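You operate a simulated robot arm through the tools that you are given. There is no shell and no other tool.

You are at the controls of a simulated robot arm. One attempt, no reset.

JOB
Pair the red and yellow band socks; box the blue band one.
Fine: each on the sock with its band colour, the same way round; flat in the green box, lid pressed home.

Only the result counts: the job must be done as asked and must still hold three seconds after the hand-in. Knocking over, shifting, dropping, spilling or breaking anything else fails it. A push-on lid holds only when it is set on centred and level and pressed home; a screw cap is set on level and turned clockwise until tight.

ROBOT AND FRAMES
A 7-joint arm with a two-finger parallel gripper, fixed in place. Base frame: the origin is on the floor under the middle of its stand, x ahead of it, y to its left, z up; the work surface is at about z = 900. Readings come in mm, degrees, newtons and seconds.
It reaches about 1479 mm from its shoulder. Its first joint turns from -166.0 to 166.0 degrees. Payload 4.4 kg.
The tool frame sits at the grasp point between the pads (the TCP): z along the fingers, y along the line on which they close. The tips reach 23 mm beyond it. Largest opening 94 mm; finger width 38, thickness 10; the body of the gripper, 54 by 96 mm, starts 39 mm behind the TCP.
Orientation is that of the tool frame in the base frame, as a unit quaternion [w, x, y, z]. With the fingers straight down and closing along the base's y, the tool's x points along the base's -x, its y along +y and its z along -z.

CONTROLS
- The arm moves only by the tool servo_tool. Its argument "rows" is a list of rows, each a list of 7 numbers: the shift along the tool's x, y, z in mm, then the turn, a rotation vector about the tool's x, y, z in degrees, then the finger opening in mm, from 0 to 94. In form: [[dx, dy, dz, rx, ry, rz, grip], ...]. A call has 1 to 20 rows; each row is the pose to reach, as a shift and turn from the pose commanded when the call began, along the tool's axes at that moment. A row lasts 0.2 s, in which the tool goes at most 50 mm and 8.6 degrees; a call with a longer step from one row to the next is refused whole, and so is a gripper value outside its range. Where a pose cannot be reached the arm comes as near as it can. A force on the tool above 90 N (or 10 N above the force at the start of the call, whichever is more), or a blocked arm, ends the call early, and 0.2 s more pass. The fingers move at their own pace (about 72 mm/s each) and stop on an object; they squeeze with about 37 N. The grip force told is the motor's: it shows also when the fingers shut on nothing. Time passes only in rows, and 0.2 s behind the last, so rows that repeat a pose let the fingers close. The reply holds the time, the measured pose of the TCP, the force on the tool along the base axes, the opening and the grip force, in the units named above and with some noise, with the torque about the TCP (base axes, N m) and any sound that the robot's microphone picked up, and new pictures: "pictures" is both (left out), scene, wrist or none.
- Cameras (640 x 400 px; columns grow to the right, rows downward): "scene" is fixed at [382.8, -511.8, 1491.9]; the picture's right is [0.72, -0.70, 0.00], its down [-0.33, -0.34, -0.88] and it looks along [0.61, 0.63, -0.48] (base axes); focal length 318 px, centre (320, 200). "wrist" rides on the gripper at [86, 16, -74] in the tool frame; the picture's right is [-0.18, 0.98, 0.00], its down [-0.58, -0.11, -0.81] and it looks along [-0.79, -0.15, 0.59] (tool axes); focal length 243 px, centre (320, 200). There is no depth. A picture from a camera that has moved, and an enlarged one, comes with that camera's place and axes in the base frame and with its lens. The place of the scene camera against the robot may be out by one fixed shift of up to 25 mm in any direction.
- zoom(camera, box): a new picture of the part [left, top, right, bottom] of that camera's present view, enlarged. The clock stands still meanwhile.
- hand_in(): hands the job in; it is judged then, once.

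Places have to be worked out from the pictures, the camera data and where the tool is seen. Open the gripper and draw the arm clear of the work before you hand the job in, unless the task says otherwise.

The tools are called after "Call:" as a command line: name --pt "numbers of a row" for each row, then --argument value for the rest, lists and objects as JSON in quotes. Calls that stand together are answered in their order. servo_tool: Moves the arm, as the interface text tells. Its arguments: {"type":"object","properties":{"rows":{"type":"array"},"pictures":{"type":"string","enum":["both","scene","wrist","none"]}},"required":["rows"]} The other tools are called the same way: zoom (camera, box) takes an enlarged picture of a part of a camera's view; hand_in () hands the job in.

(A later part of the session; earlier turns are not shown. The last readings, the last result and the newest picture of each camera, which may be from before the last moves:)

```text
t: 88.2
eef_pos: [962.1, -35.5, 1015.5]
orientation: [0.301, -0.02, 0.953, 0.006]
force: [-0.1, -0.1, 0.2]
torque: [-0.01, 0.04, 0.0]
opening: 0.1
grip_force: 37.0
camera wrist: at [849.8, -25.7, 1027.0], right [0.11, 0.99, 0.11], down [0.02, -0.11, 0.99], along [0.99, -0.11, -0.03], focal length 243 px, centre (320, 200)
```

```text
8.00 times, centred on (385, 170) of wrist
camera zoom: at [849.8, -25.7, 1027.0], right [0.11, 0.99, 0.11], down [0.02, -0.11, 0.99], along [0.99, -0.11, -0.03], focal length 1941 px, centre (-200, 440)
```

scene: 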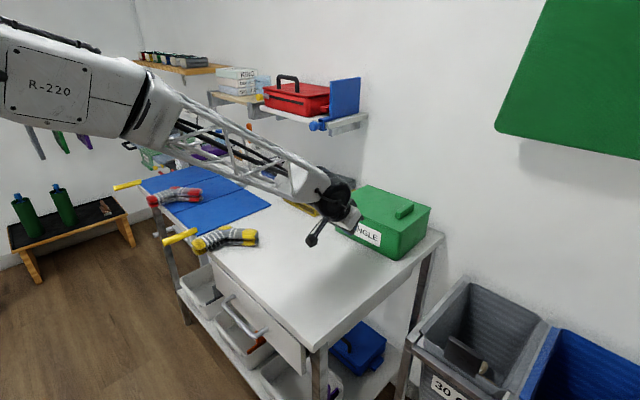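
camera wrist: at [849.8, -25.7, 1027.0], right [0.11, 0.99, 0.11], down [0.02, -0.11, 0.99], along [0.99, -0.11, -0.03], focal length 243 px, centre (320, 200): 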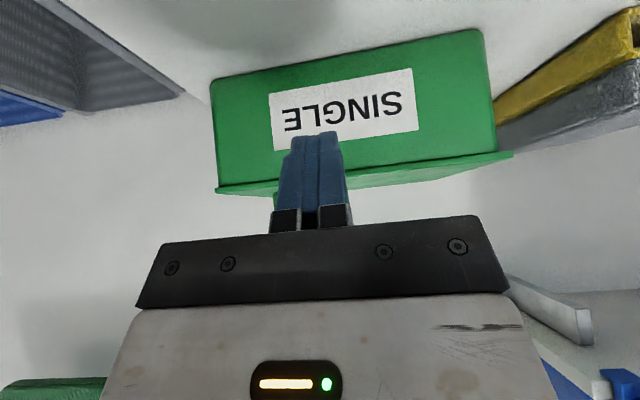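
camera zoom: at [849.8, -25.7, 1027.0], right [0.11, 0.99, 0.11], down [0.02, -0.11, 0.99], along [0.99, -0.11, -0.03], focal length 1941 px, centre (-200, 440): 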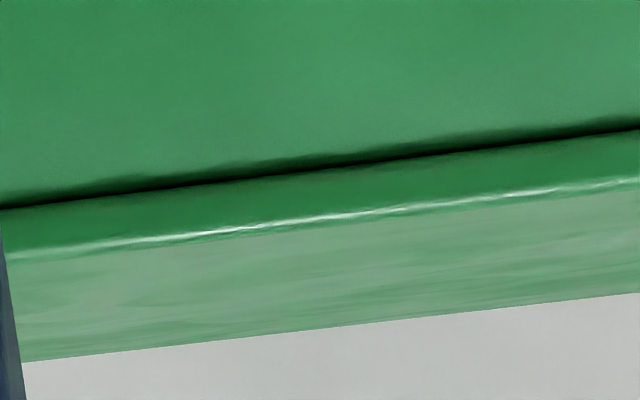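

The seam is closed all along the front, with the plate flush on the rim; the lid is perhaps 2–3 mm toward +y. I'll go back to the handle to test whether it holds (and re-centre if it doesn't).

Call:
servo_tool --pt "-20 0 -28 0 7 0 0" --pt "-40 0 -57 0 14 0 0" --pt "-48.5 0 -69.2 0 21 0 0" --pt "-79.2 -14 -47.7 0 28 0 30" --pt "-109.8 -28 -26.2 0 35 0 60" --pt "-140.5 -42 -4.8 0 35 0 60" --pt "-171.1 -56 16.7 0 35 0 60" --pt "-201.8 -70 38.2 0 35 0 60" --pt "-201.8 -70 38.2 0 35 0 60" --pictures "both"

Call:
zoom --camera "wrist" --box '[150, 0, 640, 240]'

```text
t: 90.2
eef_pos: [1152.4, -97.2, 1101.3]
orientation: [0.0, -0.021, 1.0, -0.001]
force: [0.0, 0.1, 0.3]
torque: [-0.01, 0.02, 0.01]
opening: 59.8
grip_force: 0.1
camera wrist: at [1067.2, -85.1, 1175.2], right [0.14, 0.99, 0.0], down [0.59, -0.08, 0.81], along [0.8, -0.11, -0.59], focal length 243 px, centre (320, 200)
```

scene: 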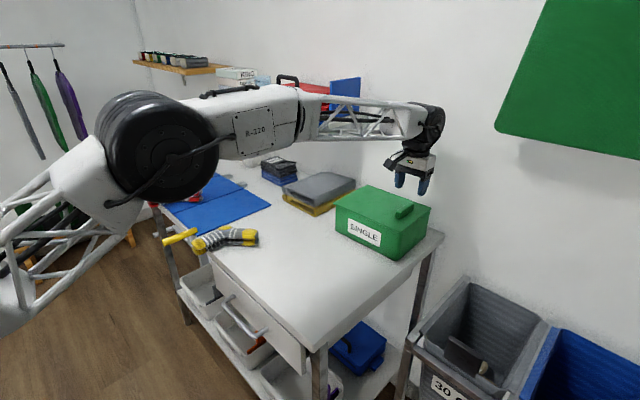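
wrist: 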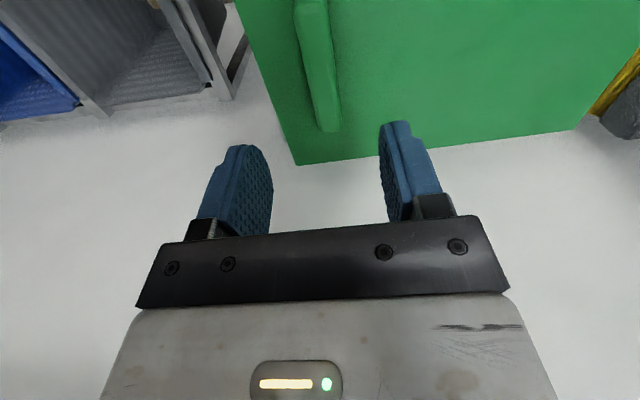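

```text
1.31 times, centred on (395, 120) of wrist
camera zoom: at [1067.2, -85.1, 1175.2], right [0.14, 0.99, 0.0], down [0.59, -0.08, 0.81], along [0.8, -0.11, -0.59], focal length 317 px, centre (222, 304)
```

zoom: 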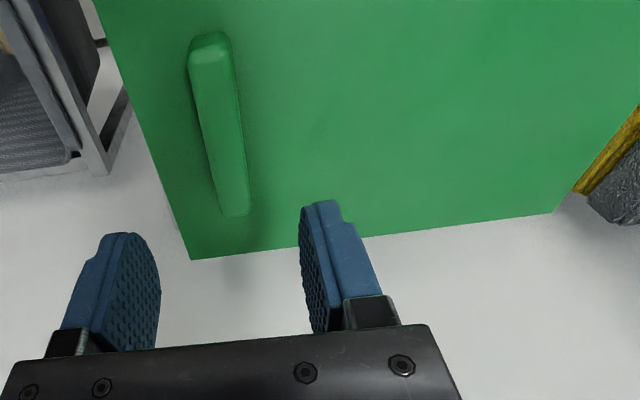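

Above the handle again. Descending and closing gently on it to test the hold.

Call:
servo_tool --pt "0 0 30 0 0 0 60" --pt "0 0 55 0 0 0 60" --pt "0 0 69 0 0 0 60" --pt "0 0 69 0 0 0 40" --pt "0 0 69 0 0 0 25" --pt "0 0 69 0 0 0 10" --pt "0 0 69 0 0 0 10" --pictures "none"

```text
t: 91.8
eef_pos: [1153.7, -97.0, 1031.5]
orientation: [0.0, -0.021, 1.0, 0.0]
force: [-0.4, 0.2, 0.5]
torque: [-0.06, -0.07, 0.02]
opening: 17.6
grip_force: 37.6
```

Gripped without side load. Pulling up gently by 1.5 mm to see if the lid holds.

Call:
servo_tool --pt "0 0 -0.8 0 0 0 10" --pt "0 0 -1.5 0 0 0 10" --pt "0 0 -1.5 0 0 0 10" --pictures "none"

```text
t: 92.6
eef_pos: [1153.2, -97.4, 1032.8]
orientation: [0.001, -0.021, 1.0, 0.0]
force: [-0.2, -0.1, -0.1]
torque: [-0.11, -0.02, -0.01]
opening: 17.6
grip_force: 36.4
```

Little resistance so far. Pulling 2 mm more to be sure.

Call:
servo_tool --pt "0 0 -1 0 0 0 10" --pt "0 0 -2 0 0 0 10" --pt "0 0 -2 0 0 0 10" --pictures "scene"

Call:
zoom --camera "scene" --box '[325, 175, 385, 225]'

Call:
zoom --camera "scene" --box '[380, 195, 440, 245]'

```text
t: 93.4
eef_pos: [1153.4, -96.9, 1035.3]
orientation: [0.0, -0.021, 1.0, 0.0]
force: [0.2, 0.7, -1.4]
torque: [-0.08, -0.02, 0.01]
opening: 17.7
grip_force: 36.8
```

scene: 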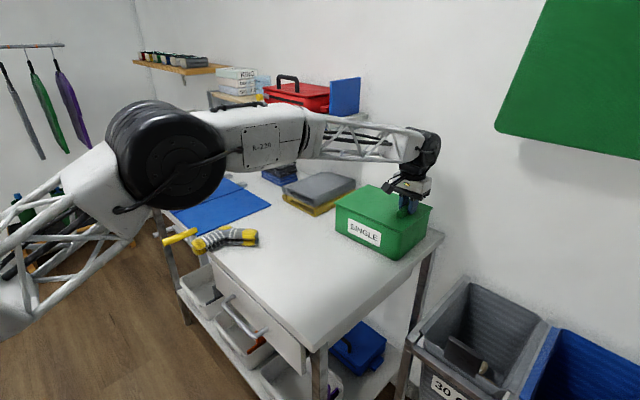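

```text
8.00 times, centred on (355, 200) of scene
camera zoom: at [382.8, -511.8, 1491.9], right [0.72, -0.7, 0.0], down [-0.33, -0.34, -0.88], along [0.61, 0.63, -0.48], focal length 2548 px, centre (40, 200)
```

zoom: 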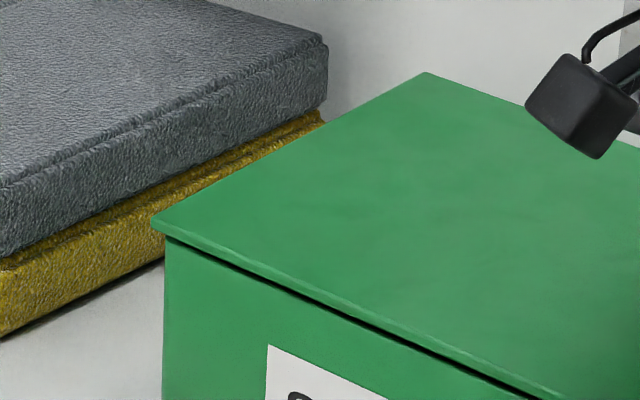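

```text
8.00 times, centred on (410, 220) of scene
camera zoom: at [382.8, -511.8, 1491.9], right [0.72, -0.7, 0.0], down [-0.33, -0.34, -0.88], along [0.61, 0.63, -0.48], focal length 2548 px, centre (-400, 40)
```

zoom: 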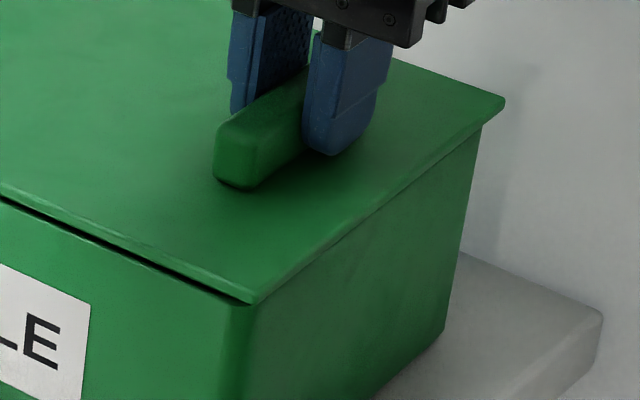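

The lid lifts freely, so it has not latched; it probably slid a few mm off-centre when I released it. While held it's centred within ~1 mm, so this time I'll press it home with the gripper still holding the handle, watching side forces.

Call:
servo_tool --pt "0 0 2 0 0 0 10" --pt "0 0 3.5 0 0 0 10" --pt "0 0 4 0 0 0 10" --pt "0 0 4 0 0 0 10" --pictures "none"

```text
t: 94.4
eef_pos: [1154.4, -97.5, 1030.7]
orientation: [0.001, -0.021, 1.0, 0.0]
force: [2.1, -1.0, 5.2]
torque: [0.01, 0.57, 0.02]
opening: 17.6
grip_force: 36.9
```

Front edge touches first. Pressing a little further and watching.

Call:
servo_tool --pt "0 0 1 0 0 0 10" --pt "0 0 1.5 0 0 0 10" --pt "0 0 1.5 0 0 0 10" --pictures "none"

```text
t: 95.2
eef_pos: [1152.9, -98.0, 1031.3]
orientation: [0.001, -0.021, 1.0, 0.0]
force: [6.2, -2.0, 20.7]
torque: [-0.02, 0.44, 0.03]
opening: 17.6
grip_force: 36.9
```

Side force +6 N in x: I'll comply by moving +1 mm in x (and −0.3 in y) while holding, and check.

Call:
servo_tool --pt "-0.5 -0.2 0 0 0 0 10" --pt "-1 -0.4 0 0 0 0 10" --pt "-1 -0.4 0 0 0 0 10" --pictures "none"

```text
t: 96.0
eef_pos: [1154.9, -97.4, 1031.7]
orientation: [0.001, -0.02, 1.0, 0.0]
force: [-7.4, 3.0, 31.3]
torque: [0.04, 0.04, 0.02]
opening: 17.8
grip_force: 36.5
```

That is just rim friction (sign flips with 1 mm). I'll return 0.5 mm and press harder, to ~70 N.

Call:
servo_tool --pt "0.5 0.2 0.5 0 0 0 10" --pt "0.5 0.2 1.5 0 0 0 10" --pt "0.5 0.2 2 0 0 0 10" --pt "0.5 0.2 2 0 0 0 10" --pictures "scene"

Call:
zoom --camera "scene" --box '[325, 175, 385, 225]'

Call:
zoom --camera "scene" --box '[380, 195, 440, 245]'

```text
t: 97.0
eef_pos: [1154.1, -96.9, 1029.0]
orientation: [0.001, -0.021, 1.0, 0.0]
force: [7.9, 3.1, 39.1]
torque: [0.05, -0.02, -0.07]
opening: 17.4
grip_force: 36.8
```

scene: 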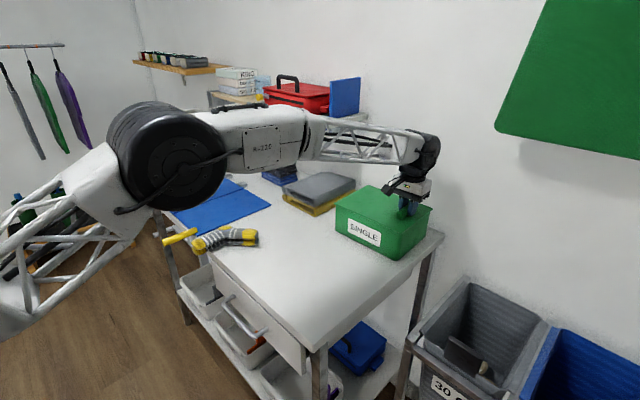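

```text
8.00 times, centred on (355, 200) of scene
camera zoom: at [382.8, -511.8, 1491.9], right [0.72, -0.7, 0.0], down [-0.33, -0.34, -0.88], along [0.61, 0.63, -0.48], focal length 2548 px, centre (40, 200)
```

zoom: 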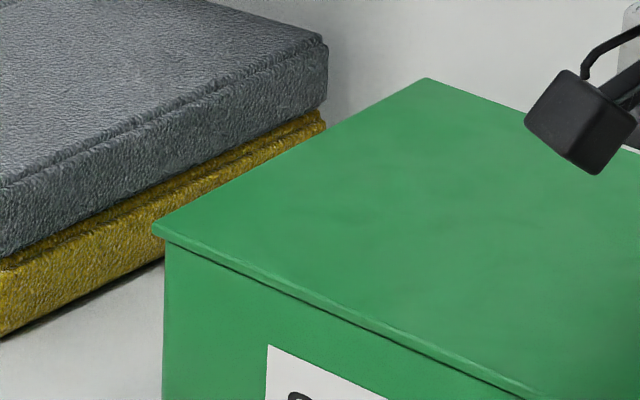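

```text
8.00 times, centred on (410, 220) of scene
camera zoom: at [382.8, -511.8, 1491.9], right [0.72, -0.7, 0.0], down [-0.33, -0.34, -0.88], along [0.61, 0.63, -0.48], focal length 2548 px, centre (-400, 40)
```

zoom: 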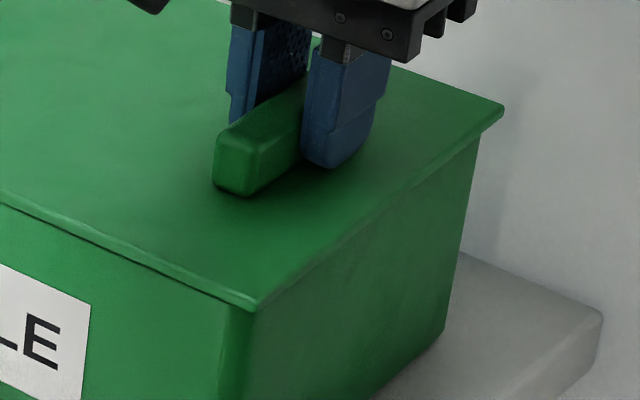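

Now ~39 N through the handle, plate flush. I'll repeat the gentle pull test.

Call:
servo_tool --pt "0 0 -2 0 0 0 10" --pt "0 0 -4 0 0 0 10" --pt "0 0 -5 0 0 0 10" --pt "0 0 -5 0 0 0 10" --pictures "none"

```text
t: 98.0
eef_pos: [1153.5, -97.6, 1028.8]
orientation: [-0.002, -0.021, 1.0, 0.0]
force: [0.3, -0.4, -2.1]
torque: [-0.08, -0.02, -0.01]
opening: 17.8
grip_force: 37.0
```

Ambiguous reading; raising 3 mm more with a picture.

Call:
servo_tool --pt "0 0 -1.5 0 0 0 10" --pt "0 0 -3 0 0 0 10" --pt "0 0 -3 0 0 0 10" --pictures "scene"

Call:
zoom --camera "scene" --box '[325, 175, 385, 225]'

Call:
zoom --camera "scene" --box '[380, 195, 440, 245]'

```text
t: 98.8
eef_pos: [1154.3, -97.5, 1035.9]
orientation: [0.0, -0.022, 1.0, -0.001]
force: [-0.5, 0.0, -1.0]
torque: [-0.13, -0.03, 0.01]
opening: 17.4
grip_force: 36.2
```

scene: 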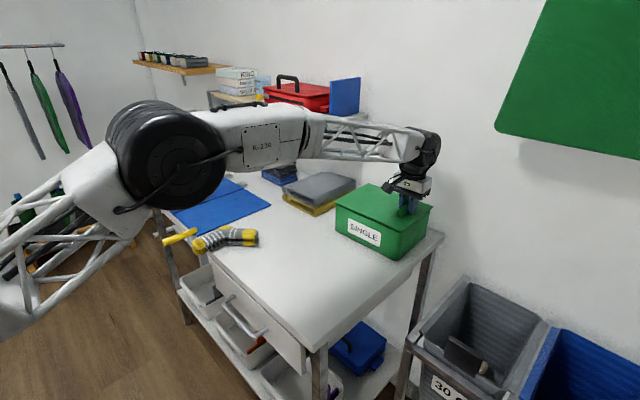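

```text
8.00 times, centred on (355, 200) of scene
camera zoom: at [382.8, -511.8, 1491.9], right [0.72, -0.7, 0.0], down [-0.33, -0.34, -0.88], along [0.61, 0.63, -0.48], focal length 2548 px, centre (40, 200)
```

zoom: 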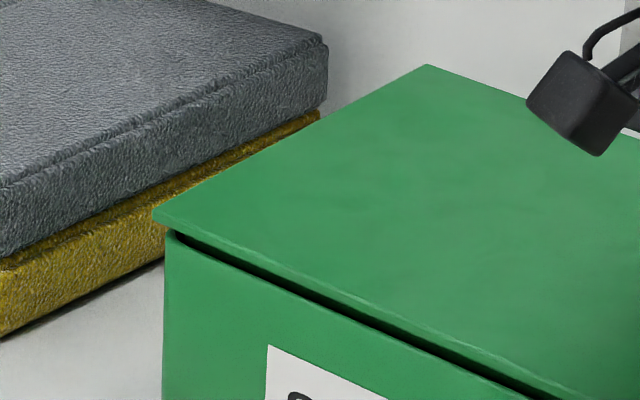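

```text
8.00 times, centred on (410, 220) of scene
camera zoom: at [382.8, -511.8, 1491.9], right [0.72, -0.7, 0.0], down [-0.33, -0.34, -0.88], along [0.61, 0.63, -0.48], focal length 2548 px, centre (-400, 40)
```

zoom: 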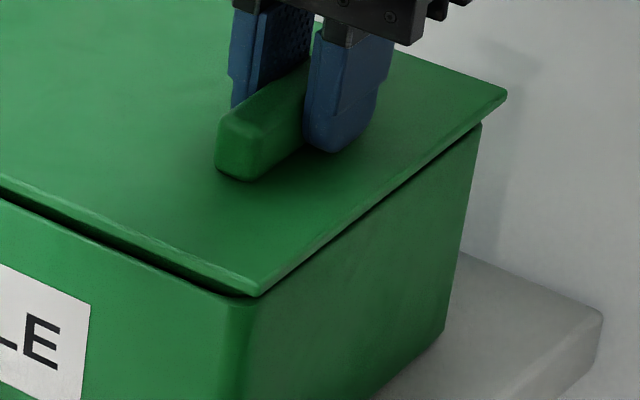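

The lid lifts freely with no latch. I'll centre it precisely by feel: with the lip still inside the box, nudge in small steps until it just touches each wall, then take the middle. First +x.

Call:
servo_tool --pt "-0.5 0 0 0 0 0 10" --pt "-1 0 0 0 0 0 10" --pt "-1 0 0 0 0 0 10" --pictures "none"

```text
t: 99.6
eef_pos: [1155.2, -97.6, 1035.3]
orientation: [-0.001, -0.02, 1.0, 0.0]
force: [0.4, 0.3, -1.4]
torque: [-0.11, -0.02, 0.02]
opening: 17.8
grip_force: 36.7
```

Still free at +1 mm; another +1 mm.

Call:
servo_tool --pt "-0.5 0 0 0 0 0 10" --pt "-1 0 0 0 0 0 10" --pt "-1 0 0 0 0 0 10" --pictures "none"

```text
t: 100.4
eef_pos: [1154.9, -96.4, 1035.1]
orientation: [-0.001, -0.021, 1.0, 0.0]
force: [-1.3, 0.3, -1.8]
torque: [-0.06, 0.01, 0.02]
opening: 17.5
grip_force: 37.0
```

Possibly touching (−1.3 N). Another +0.7 mm.

Call:
servo_tool --pt "-0.4 0 0 0 0 0 10" --pt "-0.7 0 0 0 0 0 10" --pt "-0.7 0 0 0 0 0 10" --pictures "none"

```text
t: 101.2
eef_pos: [1157.5, -97.3, 1034.7]
orientation: [0.0, -0.021, 1.0, 0.001]
force: [-1.2, 0.1, -1.0]
torque: [-0.11, 0.02, 0.06]
opening: 17.5
grip_force: 36.6
```

Still only −1.2 N at +2.7 mm; another +0.8 mm.

Call:
servo_tool --pt "-0.4 0 0 0 0 0 10" --pt "-0.8 0 0 0 0 0 10" --pt "-0.8 0 0 0 0 0 10" --pictures "scene"

Call:
zoom --camera "scene" --box '[380, 195, 440, 245]'

```text
t: 102.0
eef_pos: [1157.5, -98.1, 1036.0]
orientation: [0.0, -0.02, 1.0, 0.0]
force: [-1.0, 0.0, -1.9]
torque: [-0.07, 0.01, 0.09]
opening: 17.5
grip_force: 36.9
```

scene: 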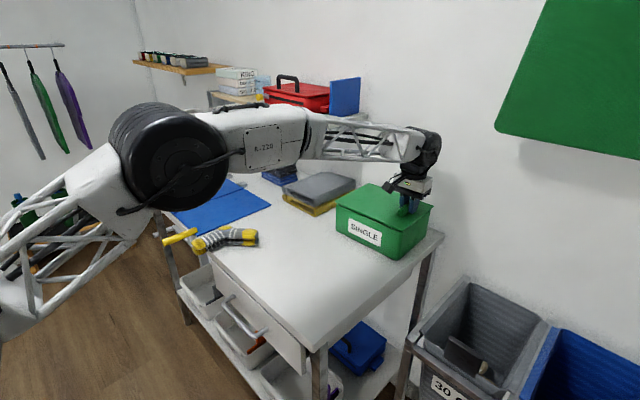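

```text
8.00 times, centred on (410, 220) of scene
camera zoom: at [382.8, -511.8, 1491.9], right [0.72, -0.7, 0.0], down [-0.33, -0.34, -0.88], along [0.61, 0.63, -0.48], focal length 2548 px, centre (-400, 40)
```

zoom: 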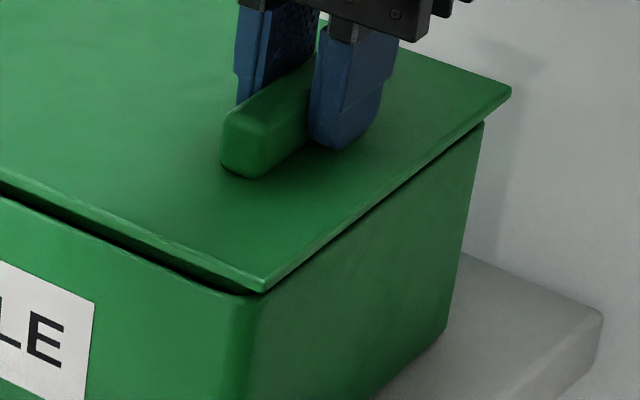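

The light box slides at about 1.2 N, so contact at the back wall occurred near +2 mm. Now probing −x to find the total play.

Call:
servo_tool --pt "1 0 0 0 0 0 10" --pt "2 0 0 0 0 0 10" --pt "2 0 0 0 0 0 10" --pictures "none"

```text
t: 102.8
eef_pos: [1155.7, -98.2, 1034.8]
orientation: [0.0, -0.021, 1.0, 0.0]
force: [0.1, 0.1, -0.8]
torque: [-0.11, -0.04, 0.0]
opening: 17.7
grip_force: 37.3
```

Free again. Another −1.5 mm.

Call:
servo_tool --pt "0.8 0 0 0 0 0 10" --pt "1.5 0 0 0 0 0 10" --pt "1.5 0 0 0 0 0 10" --pictures "none"

```text
t: 103.6
eef_pos: [1153.5, -97.6, 1035.7]
orientation: [0.0, -0.021, 1.0, 0.0]
force: [-0.2, 0.3, -0.9]
torque: [-0.08, -0.02, 0.05]
opening: 17.6
grip_force: 37.2
```

Still free at −3.5 from the back wall. Another −1 mm.

Call:
servo_tool --pt "0.5 0 0 0 0 0 10" --pt "1 0 0 0 0 0 10" --pt "1 0 0 0 0 0 10" --pictures "none"

```text
t: 104.4
eef_pos: [1152.2, -97.3, 1036.7]
orientation: [0.0, -0.022, 1.0, 0.0]
force: [-0.7, 0.4, -0.7]
torque: [-0.12, 0.01, 0.03]
opening: 17.7
grip_force: 37.1
```

Still free at −4.5. Another −1 mm.

Call:
servo_tool --pt "0.5 0 0 0 0 0 10" --pt "1 0 0 0 0 0 10" --pt "1 0 0 0 0 0 10" --pictures "none"

```text
t: 105.2
eef_pos: [1152.2, -99.3, 1034.8]
orientation: [0.0, -0.021, 1.0, 0.0]
force: [0.1, 0.2, -1.6]
torque: [-0.13, -0.01, 0.04]
opening: 17.6
grip_force: 37.1
```

Free at −5.5. Another −1 mm.

Call:
servo_tool --pt "0.5 0 0 0 0 0 10" --pt "1 0 0 0 0 0 10" --pt "1 0 0 0 0 0 10" --pictures "none"

```text
t: 106.0
eef_pos: [1151.9, -96.8, 1036.2]
orientation: [0.0, -0.022, 1.0, -0.001]
force: [2.2, 0.9, -0.8]
torque: [-0.08, 0.0, -0.07]
opening: 17.6
grip_force: 37.0
```

Front-wall contact now (+2.2 N): total x play ≈ 6 mm. Moving to the middle in x (+3 mm), then probing −y.

Call:
servo_tool --pt "-1.5 0 0 0 0 0 10" --pt "-3 0 0 0 0 0 10" --pt "-3 -0.7 0 0 0 0 10" --pt "-3 -1.5 0 0 0 0 10" --pt "-3 -1.5 0 0 0 0 10" --pictures "none"

```text
t: 107.2
eef_pos: [1154.0, -99.2, 1036.2]
orientation: [0.0, -0.021, 1.0, 0.0]
force: [0.4, 0.8, -1.7]
torque: [-0.09, -0.05, 0.02]
opening: 17.9
grip_force: 37.0
```

Fy +0.8 (about noise) at −1.5 in y. Another −1 mm.

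Call:
servo_tool --pt "0 -0.5 0 0 0 0 10" --pt "0 -1 0 0 0 0 10" --pt "0 -1 0 0 0 0 10" --pictures "none"

```text
t: 108.0
eef_pos: [1153.2, -100.4, 1034.7]
orientation: [0.0, -0.021, 1.0, 0.0]
force: [-0.1, 1.2, -1.1]
torque: [-0.07, 0.02, 0.0]
opening: 17.6
grip_force: 37.1
```

Contact at the −y wall (≈1.2 N). Now going +y: first 4.5 mm.

Call:
servo_tool --pt "0 1.5 0 0 0 0 10" --pt "0 3 0 0 0 0 10" --pt "0 4.5 0 0 0 0 10" --pt "0 4.5 0 0 0 0 10" --pictures "none"

```text
t: 109.0
eef_pos: [1153.3, -96.1, 1035.4]
orientation: [0.001, -0.02, 1.0, 0.0]
force: [0.0, 0.8, -1.9]
torque: [-0.1, 0.0, 0.02]
opening: 17.6
grip_force: 36.7
```

Free (no −Fy). Another +1 mm.

Call:
servo_tool --pt "0 0.5 0 0 0 0 10" --pt "0 1 0 0 0 0 10" --pt "0 1 0 0 0 0 10" --pictures "none"

```text
t: 109.8
eef_pos: [1153.9, -94.4, 1034.5]
orientation: [0.0, -0.021, 1.0, 0.0]
force: [1.1, -0.2, -1.3]
torque: [-0.08, -0.03, 0.01]
opening: 17.4
grip_force: 36.6
```

Still free at +5.5. Another +1 mm.

Call:
servo_tool --pt "0 0.5 0 0 0 0 10" --pt "0 1 0 0 0 0 10" --pt "0 1 0 0 0 0 10" --pictures "none"

```text
t: 110.6
eef_pos: [1152.6, -93.5, 1035.2]
orientation: [-0.001, -0.021, 1.0, 0.0]
force: [-1.1, -0.8, -0.9]
torque: [-0.08, -0.02, 0.05]
opening: 17.7
grip_force: 37.1
```

Unclear (−0.8 N, noise level). Another +0.7 mm.

Call:
servo_tool --pt "0 0.4 0 0 0 0 10" --pt "0 0.7 0 0 0 0 10" --pt "0 0.7 0 0 0 0 10" --pictures "none"

```text
t: 111.4
eef_pos: [1153.1, -93.3, 1035.2]
orientation: [-0.001, -0.021, 1.0, 0.0]
force: [0.3, -0.7, -2.0]
torque: [-0.11, 0.01, 0.01]
opening: 17.6
grip_force: 37.1
```

Likely sliding the box lightly, but not certain. One more +1 mm, with a picture to see whether the box moves.

Call:
servo_tool --pt "0 0.5 0 0 0 0 10" --pt "0 1 0 0 0 0 10" --pt "0 1 0 0 0 0 10" --pictures "scene"

Call:
zoom --camera "scene" --box '[325, 175, 385, 225]'

Call:
zoom --camera "scene" --box '[380, 195, 440, 245]'

```text
t: 112.2
eef_pos: [1154.7, -91.6, 1035.0]
orientation: [0.0, -0.021, 1.0, 0.001]
force: [-1.2, -1.0, -1.5]
torque: [-0.09, 0.0, 0.02]
opening: 17.5
grip_force: 37.0
```

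scene: 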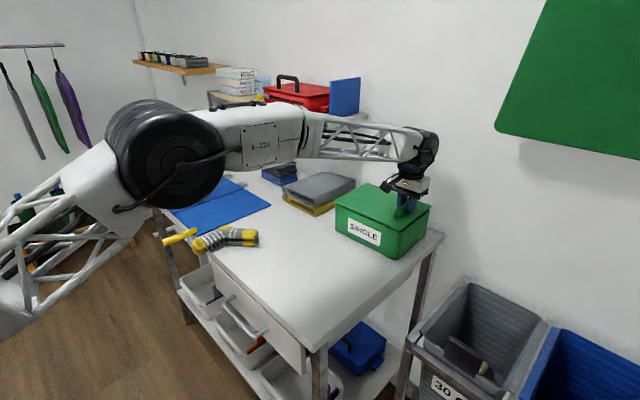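

```text
8.00 times, centred on (355, 200) of scene
camera zoom: at [382.8, -511.8, 1491.9], right [0.72, -0.7, 0.0], down [-0.33, -0.34, -0.88], along [0.61, 0.63, -0.48], focal length 2548 px, centre (40, 200)
```

zoom: 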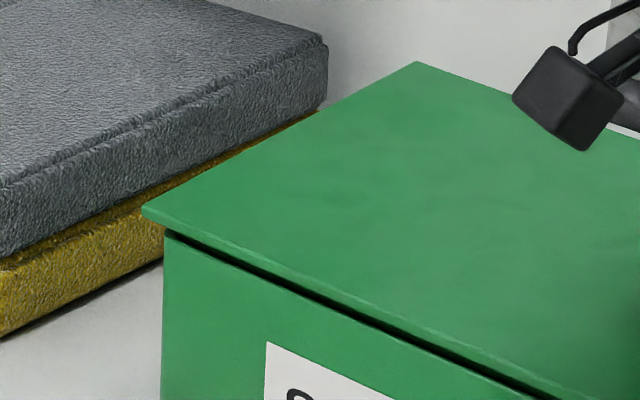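

```text
8.00 times, centred on (410, 220) of scene
camera zoom: at [382.8, -511.8, 1491.9], right [0.72, -0.7, 0.0], down [-0.33, -0.34, -0.88], along [0.61, 0.63, -0.48], focal length 2548 px, centre (-400, 40)
```

zoom: 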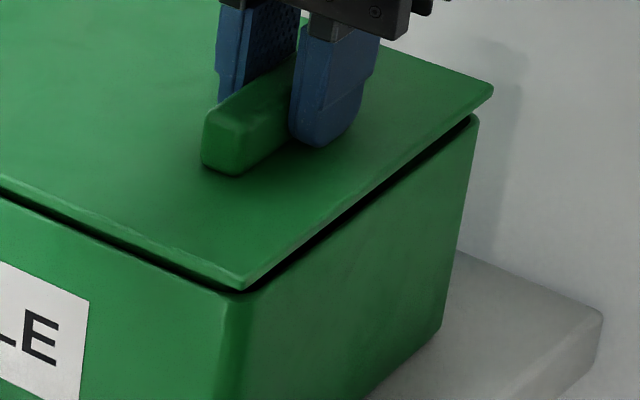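

At the +y wall the overhangs are 8.1/4.3 mm, so the centre lies ≈2.8 mm back in −y. Moving there and verifying the overhang symmetry.

Call:
servo_tool --pt "0 -1 0 0 0 0 10" --pt "0 -2 0 0 0 0 10" --pt "0 -2.8 0 0 0 0 10" --pt "0 -2.8 0 0 0 0 10" --pictures "scene"

Call:
zoom --camera "scene" --box '[330, 180, 360, 205]'

Call:
zoom --camera "scene" --box '[410, 195, 440, 220]'

Call:
zoom --camera "scene" --box '[395, 220, 425, 245]'

```text
t: 113.2
eef_pos: [1153.1, -94.7, 1034.9]
orientation: [0.0, -0.02, 1.0, 0.001]
force: [1.1, 0.4, -1.6]
torque: [-0.12, -0.03, 0.01]
opening: 17.8
grip_force: 37.1
```

scene: 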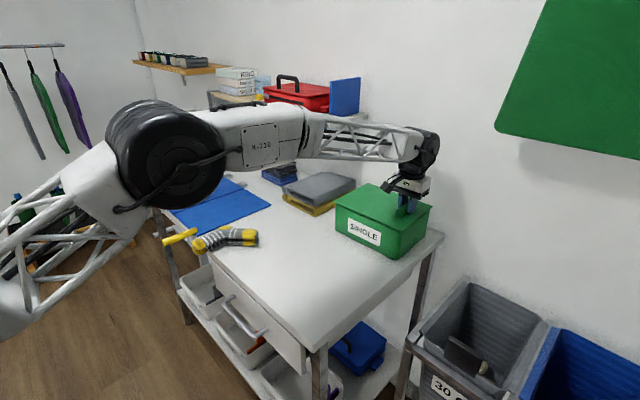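

```text
16.00 times, centred on (345, 192) of scene
camera zoom: at [382.8, -511.8, 1491.9], right [0.72, -0.7, 0.0], down [-0.33, -0.34, -0.88], along [0.61, 0.63, -0.48], focal length 5096 px, centre (-80, 320)
```

zoom: 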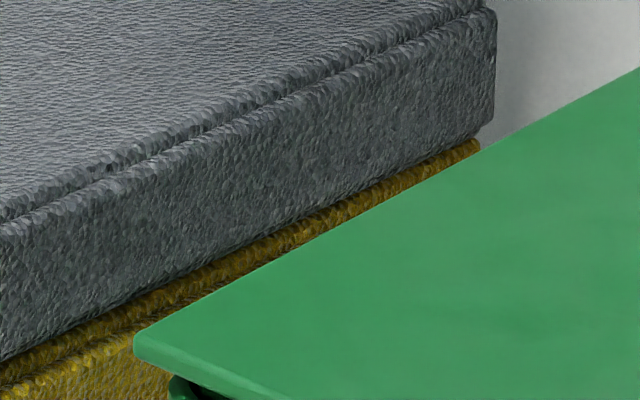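

```text
16.00 times, centred on (425, 208) of scene
camera zoom: at [382.8, -511.8, 1491.9], right [0.72, -0.7, 0.0], down [-0.33, -0.34, -0.88], along [0.61, 0.63, -0.48], focal length 5096 px, centre (-1360, 80)
```

zoom: 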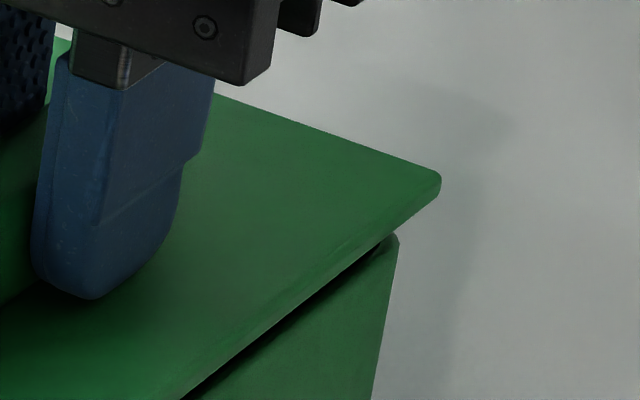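

```text
16.00 times, centred on (410, 232) of scene
camera zoom: at [382.8, -511.8, 1491.9], right [0.72, -0.7, 0.0], down [-0.33, -0.34, -0.88], along [0.61, 0.63, -0.48], focal length 5096 px, centre (-1120, -320)
```

zoom: 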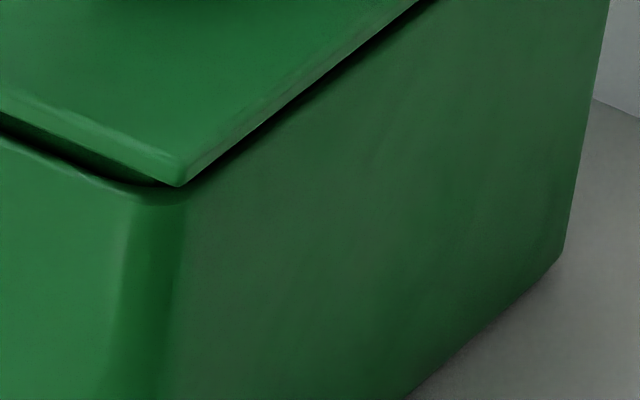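

The overhangs are now equal (6.9/6.8 mm). Lowering straight down onto the rim and pressing while holding.

Call:
servo_tool --pt "0 0 2 0 0 0 10" --pt "0 0 4 0 0 0 10" --pt "0 0 5 0 0 0 10" --pt "0 0 5 0 0 0 10" --pictures "none"

```text
t: 114.2
eef_pos: [1153.6, -94.7, 1031.0]
orientation: [0.0, -0.021, 1.0, 0.001]
force: [-0.9, 0.6, -0.9]
torque: [-0.1, -0.01, -0.02]
opening: 17.5
grip_force: 37.1
```

No contact yet at 1031. Lowering 2 mm more.

Call:
servo_tool --pt "0 0 1 0 0 0 10" --pt "0 0 2 0 0 0 10" --pt "0 0 2 0 0 0 10" --pictures "none"

```text
t: 115.0
eef_pos: [1152.8, -94.3, 1029.4]
orientation: [0.0, -0.021, 1.0, 0.0]
force: [1.7, 0.2, 4.3]
torque: [0.06, 0.45, -0.03]
opening: 17.4
grip_force: 37.4
```

Contact. Pressing 2 mm more.

Call:
servo_tool --pt "0 0 1 0 0 0 10" --pt "0 0 2 0 0 0 10" --pt "0 0 2 0 0 0 10" --pictures "none"

```text
t: 115.8
eef_pos: [1152.7, -96.0, 1028.5]
orientation: [0.002, -0.021, 1.0, 0.001]
force: [-0.6, -1.6, 25.3]
torque: [-0.03, 0.91, 0.04]
opening: 17.7
grip_force: 37.0
```

25 N with little side force; the front carries more load, so I'll add +0.5° pitch while pressing further.

Call:
servo_tool --pt "0 0 0.7 0 0.25 0 10" --pt "0 0 1.4 0 0.5 0 10" --pt "0 0 2 0 0.5 0 10" --pt "0 0 2 0 0.5 0 10" --pictures "none"

```text
t: 116.8
eef_pos: [1153.7, -94.6, 1029.6]
orientation: [-0.002, -0.021, 1.0, -0.001]
force: [5.4, -4.1, 57.2]
torque: [0.08, -0.35, -0.13]
opening: 17.7
grip_force: 37.2
```

57 N, now evenly loaded. One more step to ~75 N.

Call:
servo_tool --pt "0.2 -0.1 0.5 0 0 0 10" --pt "0.2 -0.1 1 0 0 0 10" --pt "0.2 -0.1 1 0 0 0 10" --pictures "scene"

Call:
zoom --camera "scene" --box '[325, 175, 385, 225]'

Call:
zoom --camera "scene" --box '[380, 195, 440, 245]'

```text
t: 117.6
eef_pos: [1154.0, -93.3, 1028.6]
orientation: [-0.002, -0.021, 1.0, -0.001]
force: [5.7, -3.8, 76.8]
torque: [0.12, -0.15, -0.19]
opening: 17.9
grip_force: 37.1
```

scene: 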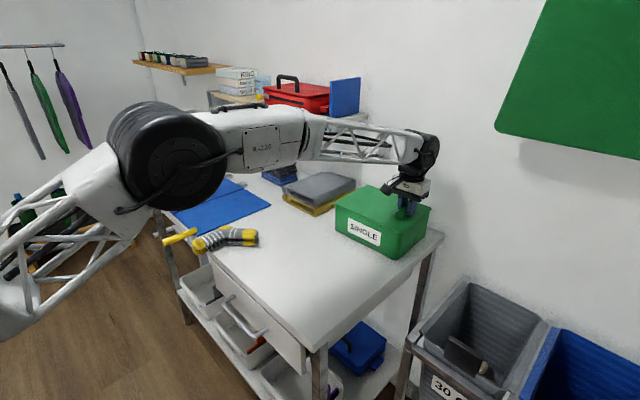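

```text
8.00 times, centred on (355, 200) of scene
camera zoom: at [382.8, -511.8, 1491.9], right [0.72, -0.7, 0.0], down [-0.33, -0.34, -0.88], along [0.61, 0.63, -0.48], focal length 2548 px, centre (40, 200)
```

zoom: 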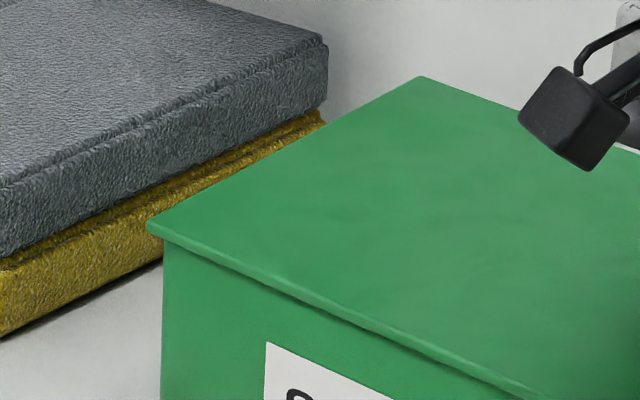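

```text
8.00 times, centred on (410, 220) of scene
camera zoom: at [382.8, -511.8, 1491.9], right [0.72, -0.7, 0.0], down [-0.33, -0.34, -0.88], along [0.61, 0.63, -0.48], focal length 2548 px, centre (-400, 40)
```

zoom: 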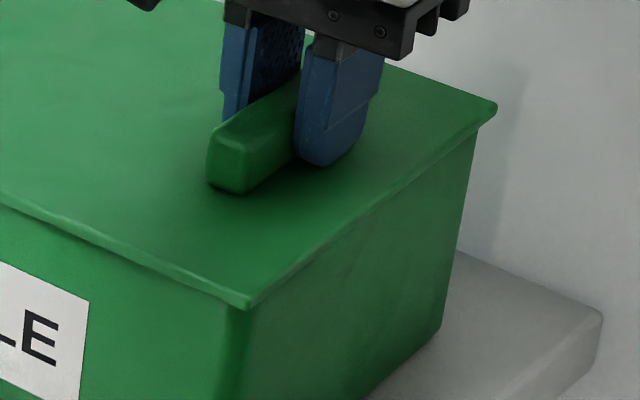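

77 N applied with the lid centred and flush. Now unloading and pulling gently to test the hold.

Call:
servo_tool --pt "0 0 -2 0 -0.2 0 10" --pt "0 0 -4 0 -0.5 0 10" --pt "0 0 -5 0 -0.5 0 10" --pt "0 0 -5 0 -0.5 0 10" --pictures "none"

```text
t: 118.6
eef_pos: [1153.8, -94.8, 1029.6]
orientation: [0.0, -0.021, 1.0, 0.001]
force: [8.0, -2.9, 50.8]
torque: [0.06, -1.1, -0.29]
opening: 17.6
grip_force: 37.5
```

Still 51 N down (the arm command was well below the surface). Easing off further.

Call:
servo_tool --pt "0 0 -1.5 0 0 0 10" --pt "0 0 -3 0 0 0 10" --pt "0 0 -3 0 0 0 10" --pictures "none"

```text
t: 119.4
eef_pos: [1152.8, -94.2, 1030.0]
orientation: [-0.002, -0.021, 1.0, 0.0]
force: [3.2, -2.7, 15.4]
torque: [0.0, -1.08, -0.23]
opening: 17.6
grip_force: 36.9
```

Down to 15 N. Raising 2 mm more.

Call:
servo_tool --pt "0 0 -1 0 0 0 10" --pt "0 0 -2 0 0 0 10" --pt "0 0 -2 0 0 0 10" --pictures "none"

```text
t: 120.2
eef_pos: [1153.8, -95.3, 1032.8]
orientation: [0.0, -0.021, 1.0, 0.0]
force: [0.0, -1.0, -0.6]
torque: [-0.08, -0.02, 0.01]
opening: 17.6
grip_force: 37.3
```

Still no latch: pressing through the off-centre handle evidently isn't enough, and the earlier centre press was with the lid off-centre. Plan: seat it centred, release carefully, verify, then press at the centre while cancelling side drift. First checking the present alignment.

Call:
zoom --camera "scene" --box '[330, 180, 360, 205]'

Call:
zoom --camera "scene" --box '[410, 195, 440, 220]'

```text
16.00 times, centred on (345, 192) of scene
camera zoom: at [382.8, -511.8, 1491.9], right [0.72, -0.7, 0.0], down [-0.33, -0.34, -0.88], along [0.61, 0.63, -0.48], focal length 5096 px, centre (-80, 320)
```

zoom: 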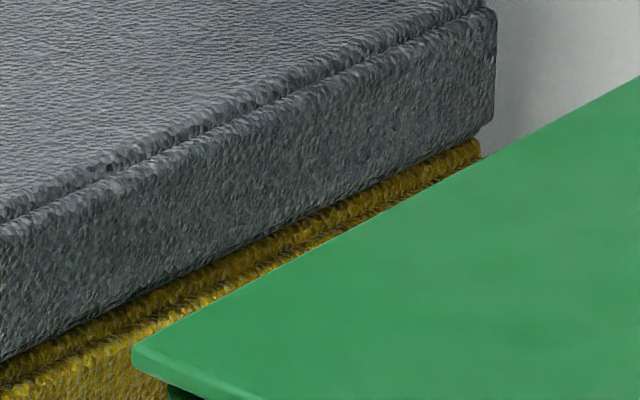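

```text
16.00 times, centred on (425, 208) of scene
camera zoom: at [382.8, -511.8, 1491.9], right [0.72, -0.7, 0.0], down [-0.33, -0.34, -0.88], along [0.61, 0.63, -0.48], focal length 5096 px, centre (-1360, 80)
```

zoom: 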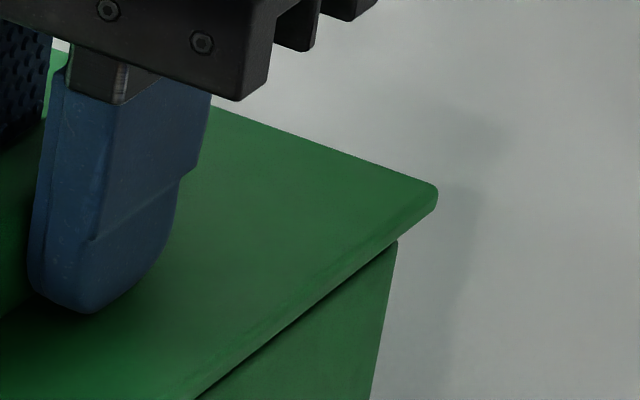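

Aligned (overhang difference ≈0.2 mm). Lowering to a light contact and releasing gently.

Call:
servo_tool --pt "0 0 1 0 0 0 10" --pt "0 0 2 0 0 0 10" --pt "0 0 2.5 0 0 0 10" --pt "0 0 2.5 0 0 0 10" --pictures "none"

```text
t: 121.2
eef_pos: [1153.7, -95.6, 1031.1]
orientation: [-0.001, -0.021, 1.0, 0.0]
force: [-0.3, 0.1, -1.8]
torque: [-0.1, -0.02, -0.04]
opening: 17.6
grip_force: 36.9
```

Not yet touching; 1.5 mm more.

Call:
servo_tool --pt "0 0 0.8 0 0 0 10" --pt "0 0 1.5 0 0 0 10" --pt "0 0 1.5 0 0 0 10" --pictures "none"

```text
t: 122.0
eef_pos: [1153.9, -95.8, 1027.7]
orientation: [0.0, -0.021, 1.0, 0.0]
force: [0.9, 0.2, 0.0]
torque: [0.07, 0.09, 0.0]
opening: 17.5
grip_force: 37.5
```

Resting now. Opening slowly and rising.

Call:
servo_tool --pt "0 0 0 0 0 0 20" --pt "0 0 0 0 0 0 24" --pt "0 0 0 0 0 0 35" --pt "0 0 0 0 0 0 60" --pt "0 0 0 0 0 0 60" --pt "0 0 -15 0 0 0 60" --pt "0 0 -40 0 0 0 60" --pt "0 0 -70 0 0 0 60" --pt "0 0 -70 0 0 0 60" --pictures "scene"

Call:
zoom --camera "scene" --box '[330, 180, 360, 205]'

Call:
zoom --camera "scene" --box '[410, 195, 440, 220]'

```text
t: 124.0
eef_pos: [1154.1, -96.2, 1100.4]
orientation: [-0.001, -0.02, 1.0, 0.0]
force: [0.4, -0.3, -0.2]
torque: [0.0, -0.01, -0.01]
opening: 60.0
grip_force: 0.1
```

scene: 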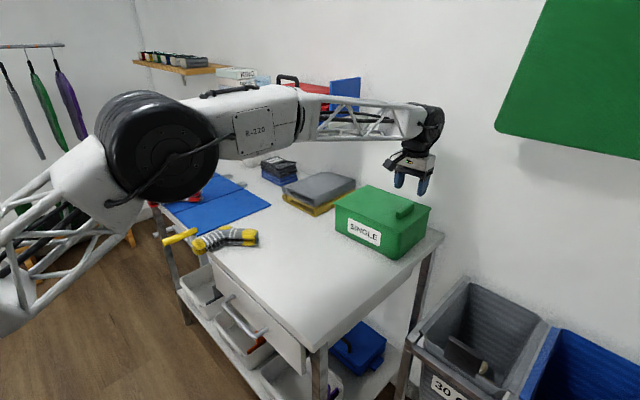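

```text
16.00 times, centred on (345, 192) of scene
camera zoom: at [382.8, -511.8, 1491.9], right [0.72, -0.7, 0.0], down [-0.33, -0.34, -0.88], along [0.61, 0.63, -0.48], focal length 5096 px, centre (-80, 320)
```

zoom: 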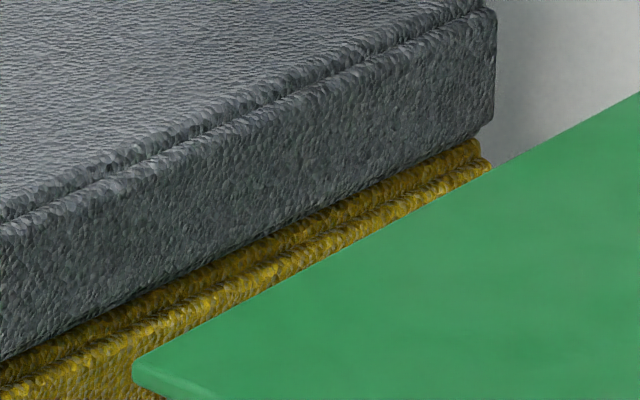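

```text
16.00 times, centred on (425, 208) of scene
camera zoom: at [382.8, -511.8, 1491.9], right [0.72, -0.7, 0.0], down [-0.33, -0.34, -0.88], along [0.61, 0.63, -0.48], focal length 5096 px, centre (-1360, 80)
```

zoom: 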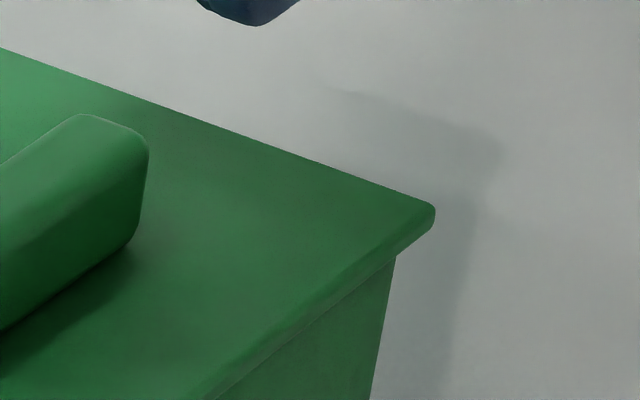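

Lid still aligned after release. I'll look again at the seam from the front, low, to separate x and y offsets before pressing.

Call:
servo_tool --pt "40 12 -5 0 -4 0 30" --pt "82 26 -5 0 -11 0 0" --pt "122 40 0 0 -18 0 0" --pt "157 55 25 0 -25 0 0" --pt "189.2 68.2 55 0 -31 0 0" --pt "189.2 68.2 85 0 -35 0 0" --pt "189.2 68.2 85 0 -35 0 0" --pictures "wrist"

Call:
zoom --camera "wrist" --box '[205, 165, 275, 210]'

Call:
zoom --camera "wrist" --box '[450, 130, 520, 175]'

```text
t: 125.6
eef_pos: [961.1, -36.2, 1015.0]
orientation: [0.301, -0.02, 0.953, 0.006]
force: [-0.3, -0.3, 0.7]
torque: [0.03, 0.03, 0.04]
opening: 0.0
grip_force: 36.8
camera wrist: at [848.6, -24.1, 1025.3], right [0.11, 0.99, 0.11], down [0.02, -0.11, 0.99], along [0.99, -0.11, -0.03], focal length 243 px, centre (320, 200)
```

wrist: 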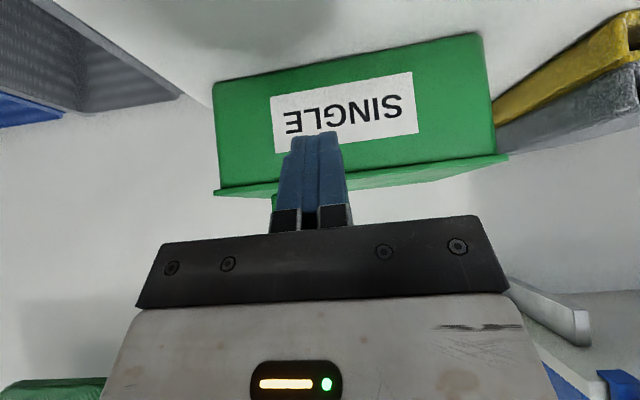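

```text
8.89 times, centred on (240, 188) of wrist
camera zoom: at [848.6, -24.1, 1025.3], right [0.11, 0.99, 0.11], down [0.02, -0.11, 0.99], along [0.99, -0.11, -0.03], focal length 2157 px, centre (1031, 311)
```

zoom: 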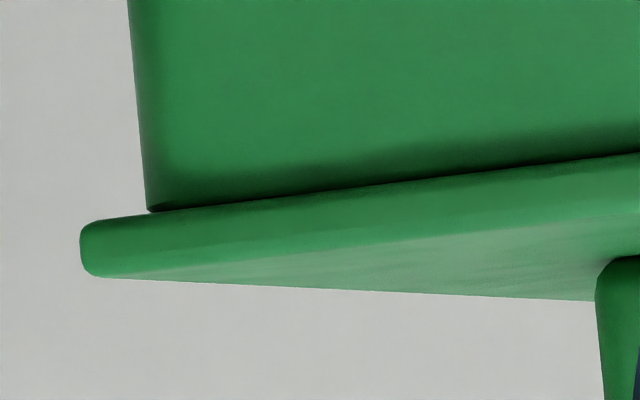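

```text
8.89 times, centred on (485, 152) of wrist
camera zoom: at [848.6, -24.1, 1025.3], right [0.11, 0.99, 0.11], down [0.02, -0.11, 0.99], along [0.99, -0.11, -0.03], focal length 2157 px, centre (-1147, 622)
```

zoom: 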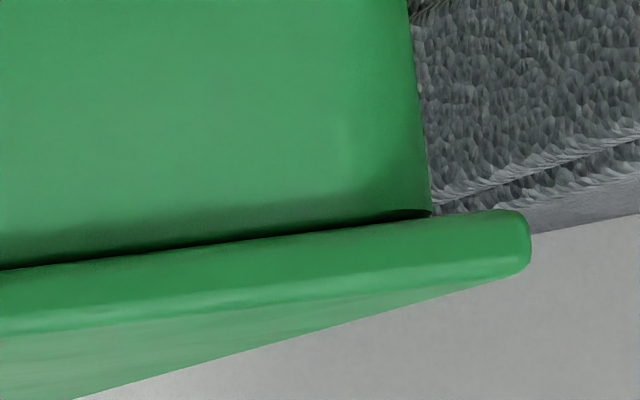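

The front view shows the lid centred in y within ~0.3 mm and, combined with the scene view, in x within ~1 mm; seam flush. Now moving above the lid centre (~(1138, −17)) to press it.

Call:
servo_tool --pt "-20 0 -28 0 7 0 0" --pt "-40 0 -57 0 14 0 0" --pt "-48.8 0 -69.6 0 21 0 0" --pt "-83.8 2.8 -42.1 0 28 0 0" --pt "-118.8 5.7 -14.6 0 35 0 0" --pt "-153.7 8.5 13 0 35 0 0" --pt "-188.7 11.4 40.5 0 35 0 0" --pt "-188.7 11.4 40.5 0 35 0 0" --pictures "wrist"

```text
t: 127.4
eef_pos: [1139.7, -15.7, 1089.8]
orientation: [-0.001, -0.02, 1.0, 0.001]
force: [-0.5, 0.6, -0.2]
torque: [0.01, 0.0, 0.0]
opening: 0.0
grip_force: 37.1
camera wrist: at [1053.6, -4.3, 1164.4], right [0.14, 0.99, 0.0], down [0.59, -0.08, 0.81], along [0.8, -0.12, -0.59], focal length 243 px, centre (320, 200)
```

wrist: 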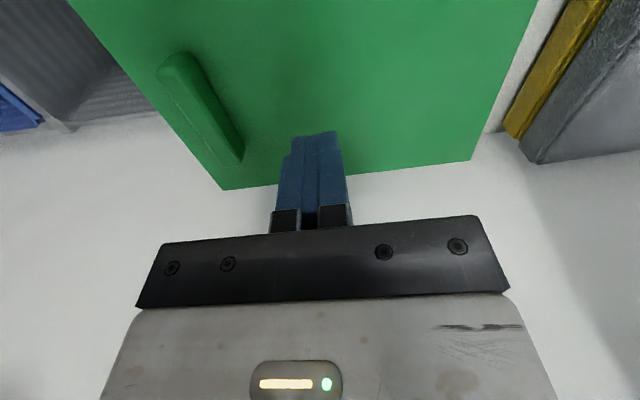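

Positioned over the lid centre. Descending to just above contact.

Call:
servo_tool --pt "0 0 25 0 0 0 0" --pt "0 0 45 0 0 0 0" --pt "0 0 58 0 0 0 0" --pt "0 0 60 0 0 0 0" --pt "0 0 60 0 0 0 0" --pictures "none"

```text
t: 128.6
eef_pos: [1138.9, -14.5, 1030.3]
orientation: [-0.001, -0.021, 1.0, 0.0]
force: [0.0, 0.3, 0.1]
torque: [-0.05, 0.03, -0.03]
opening: 0.0
grip_force: 36.9
```

Just above the lid. Pressing 2.5 mm.

Call:
servo_tool --pt "0 0 1 0 0 0 0" --pt "0 0 2 0 0 0 0" --pt "0 0 2.5 0 0 0 0" --pt "0 0 2.5 0 0 0 0" --pictures "none"

```text
t: 129.6
eef_pos: [1138.4, -15.6, 1029.1]
orientation: [0.001, -0.02, 1.0, -0.001]
force: [-4.5, 1.6, 21.5]
torque: [0.02, 0.31, 0.02]
opening: 0.0
grip_force: 37.4
```

21 N with a small −x side force; I'll comply −0.3 mm in x while pressing on.

Call:
servo_tool --pt "0.2 0.1 0.5 0 0 0 0" --pt "0.3 0.1 1.2 0 0 0 0" --pt "0.3 0.1 1.2 0 0 0 0" --pictures "none"

```text
t: 130.4
eef_pos: [1138.0, -15.4, 1028.9]
orientation: [0.001, -0.02, 1.0, 0.0]
force: [6.3, 0.7, 41.1]
torque: [-0.02, 0.2, 0.03]
opening: 0.0
grip_force: 37.5
```

41 N; side force now +6 N in x, so comply +0.25 mm while pressing further.

Call:
servo_tool --pt "-0.15 0 0.5 0 0 0 0" --pt "-0.25 0 1.2 0 0 0 0" --pt "-0.25 0 1.2 0 0 0 0" --pictures "none"

```text
t: 131.2
eef_pos: [1138.9, -14.2, 1027.8]
orientation: [0.003, -0.021, 1.0, 0.0]
force: [4.2, 2.7, 67.2]
torque: [0.07, 0.44, 0.02]
opening: 0.0
grip_force: 37.3
```

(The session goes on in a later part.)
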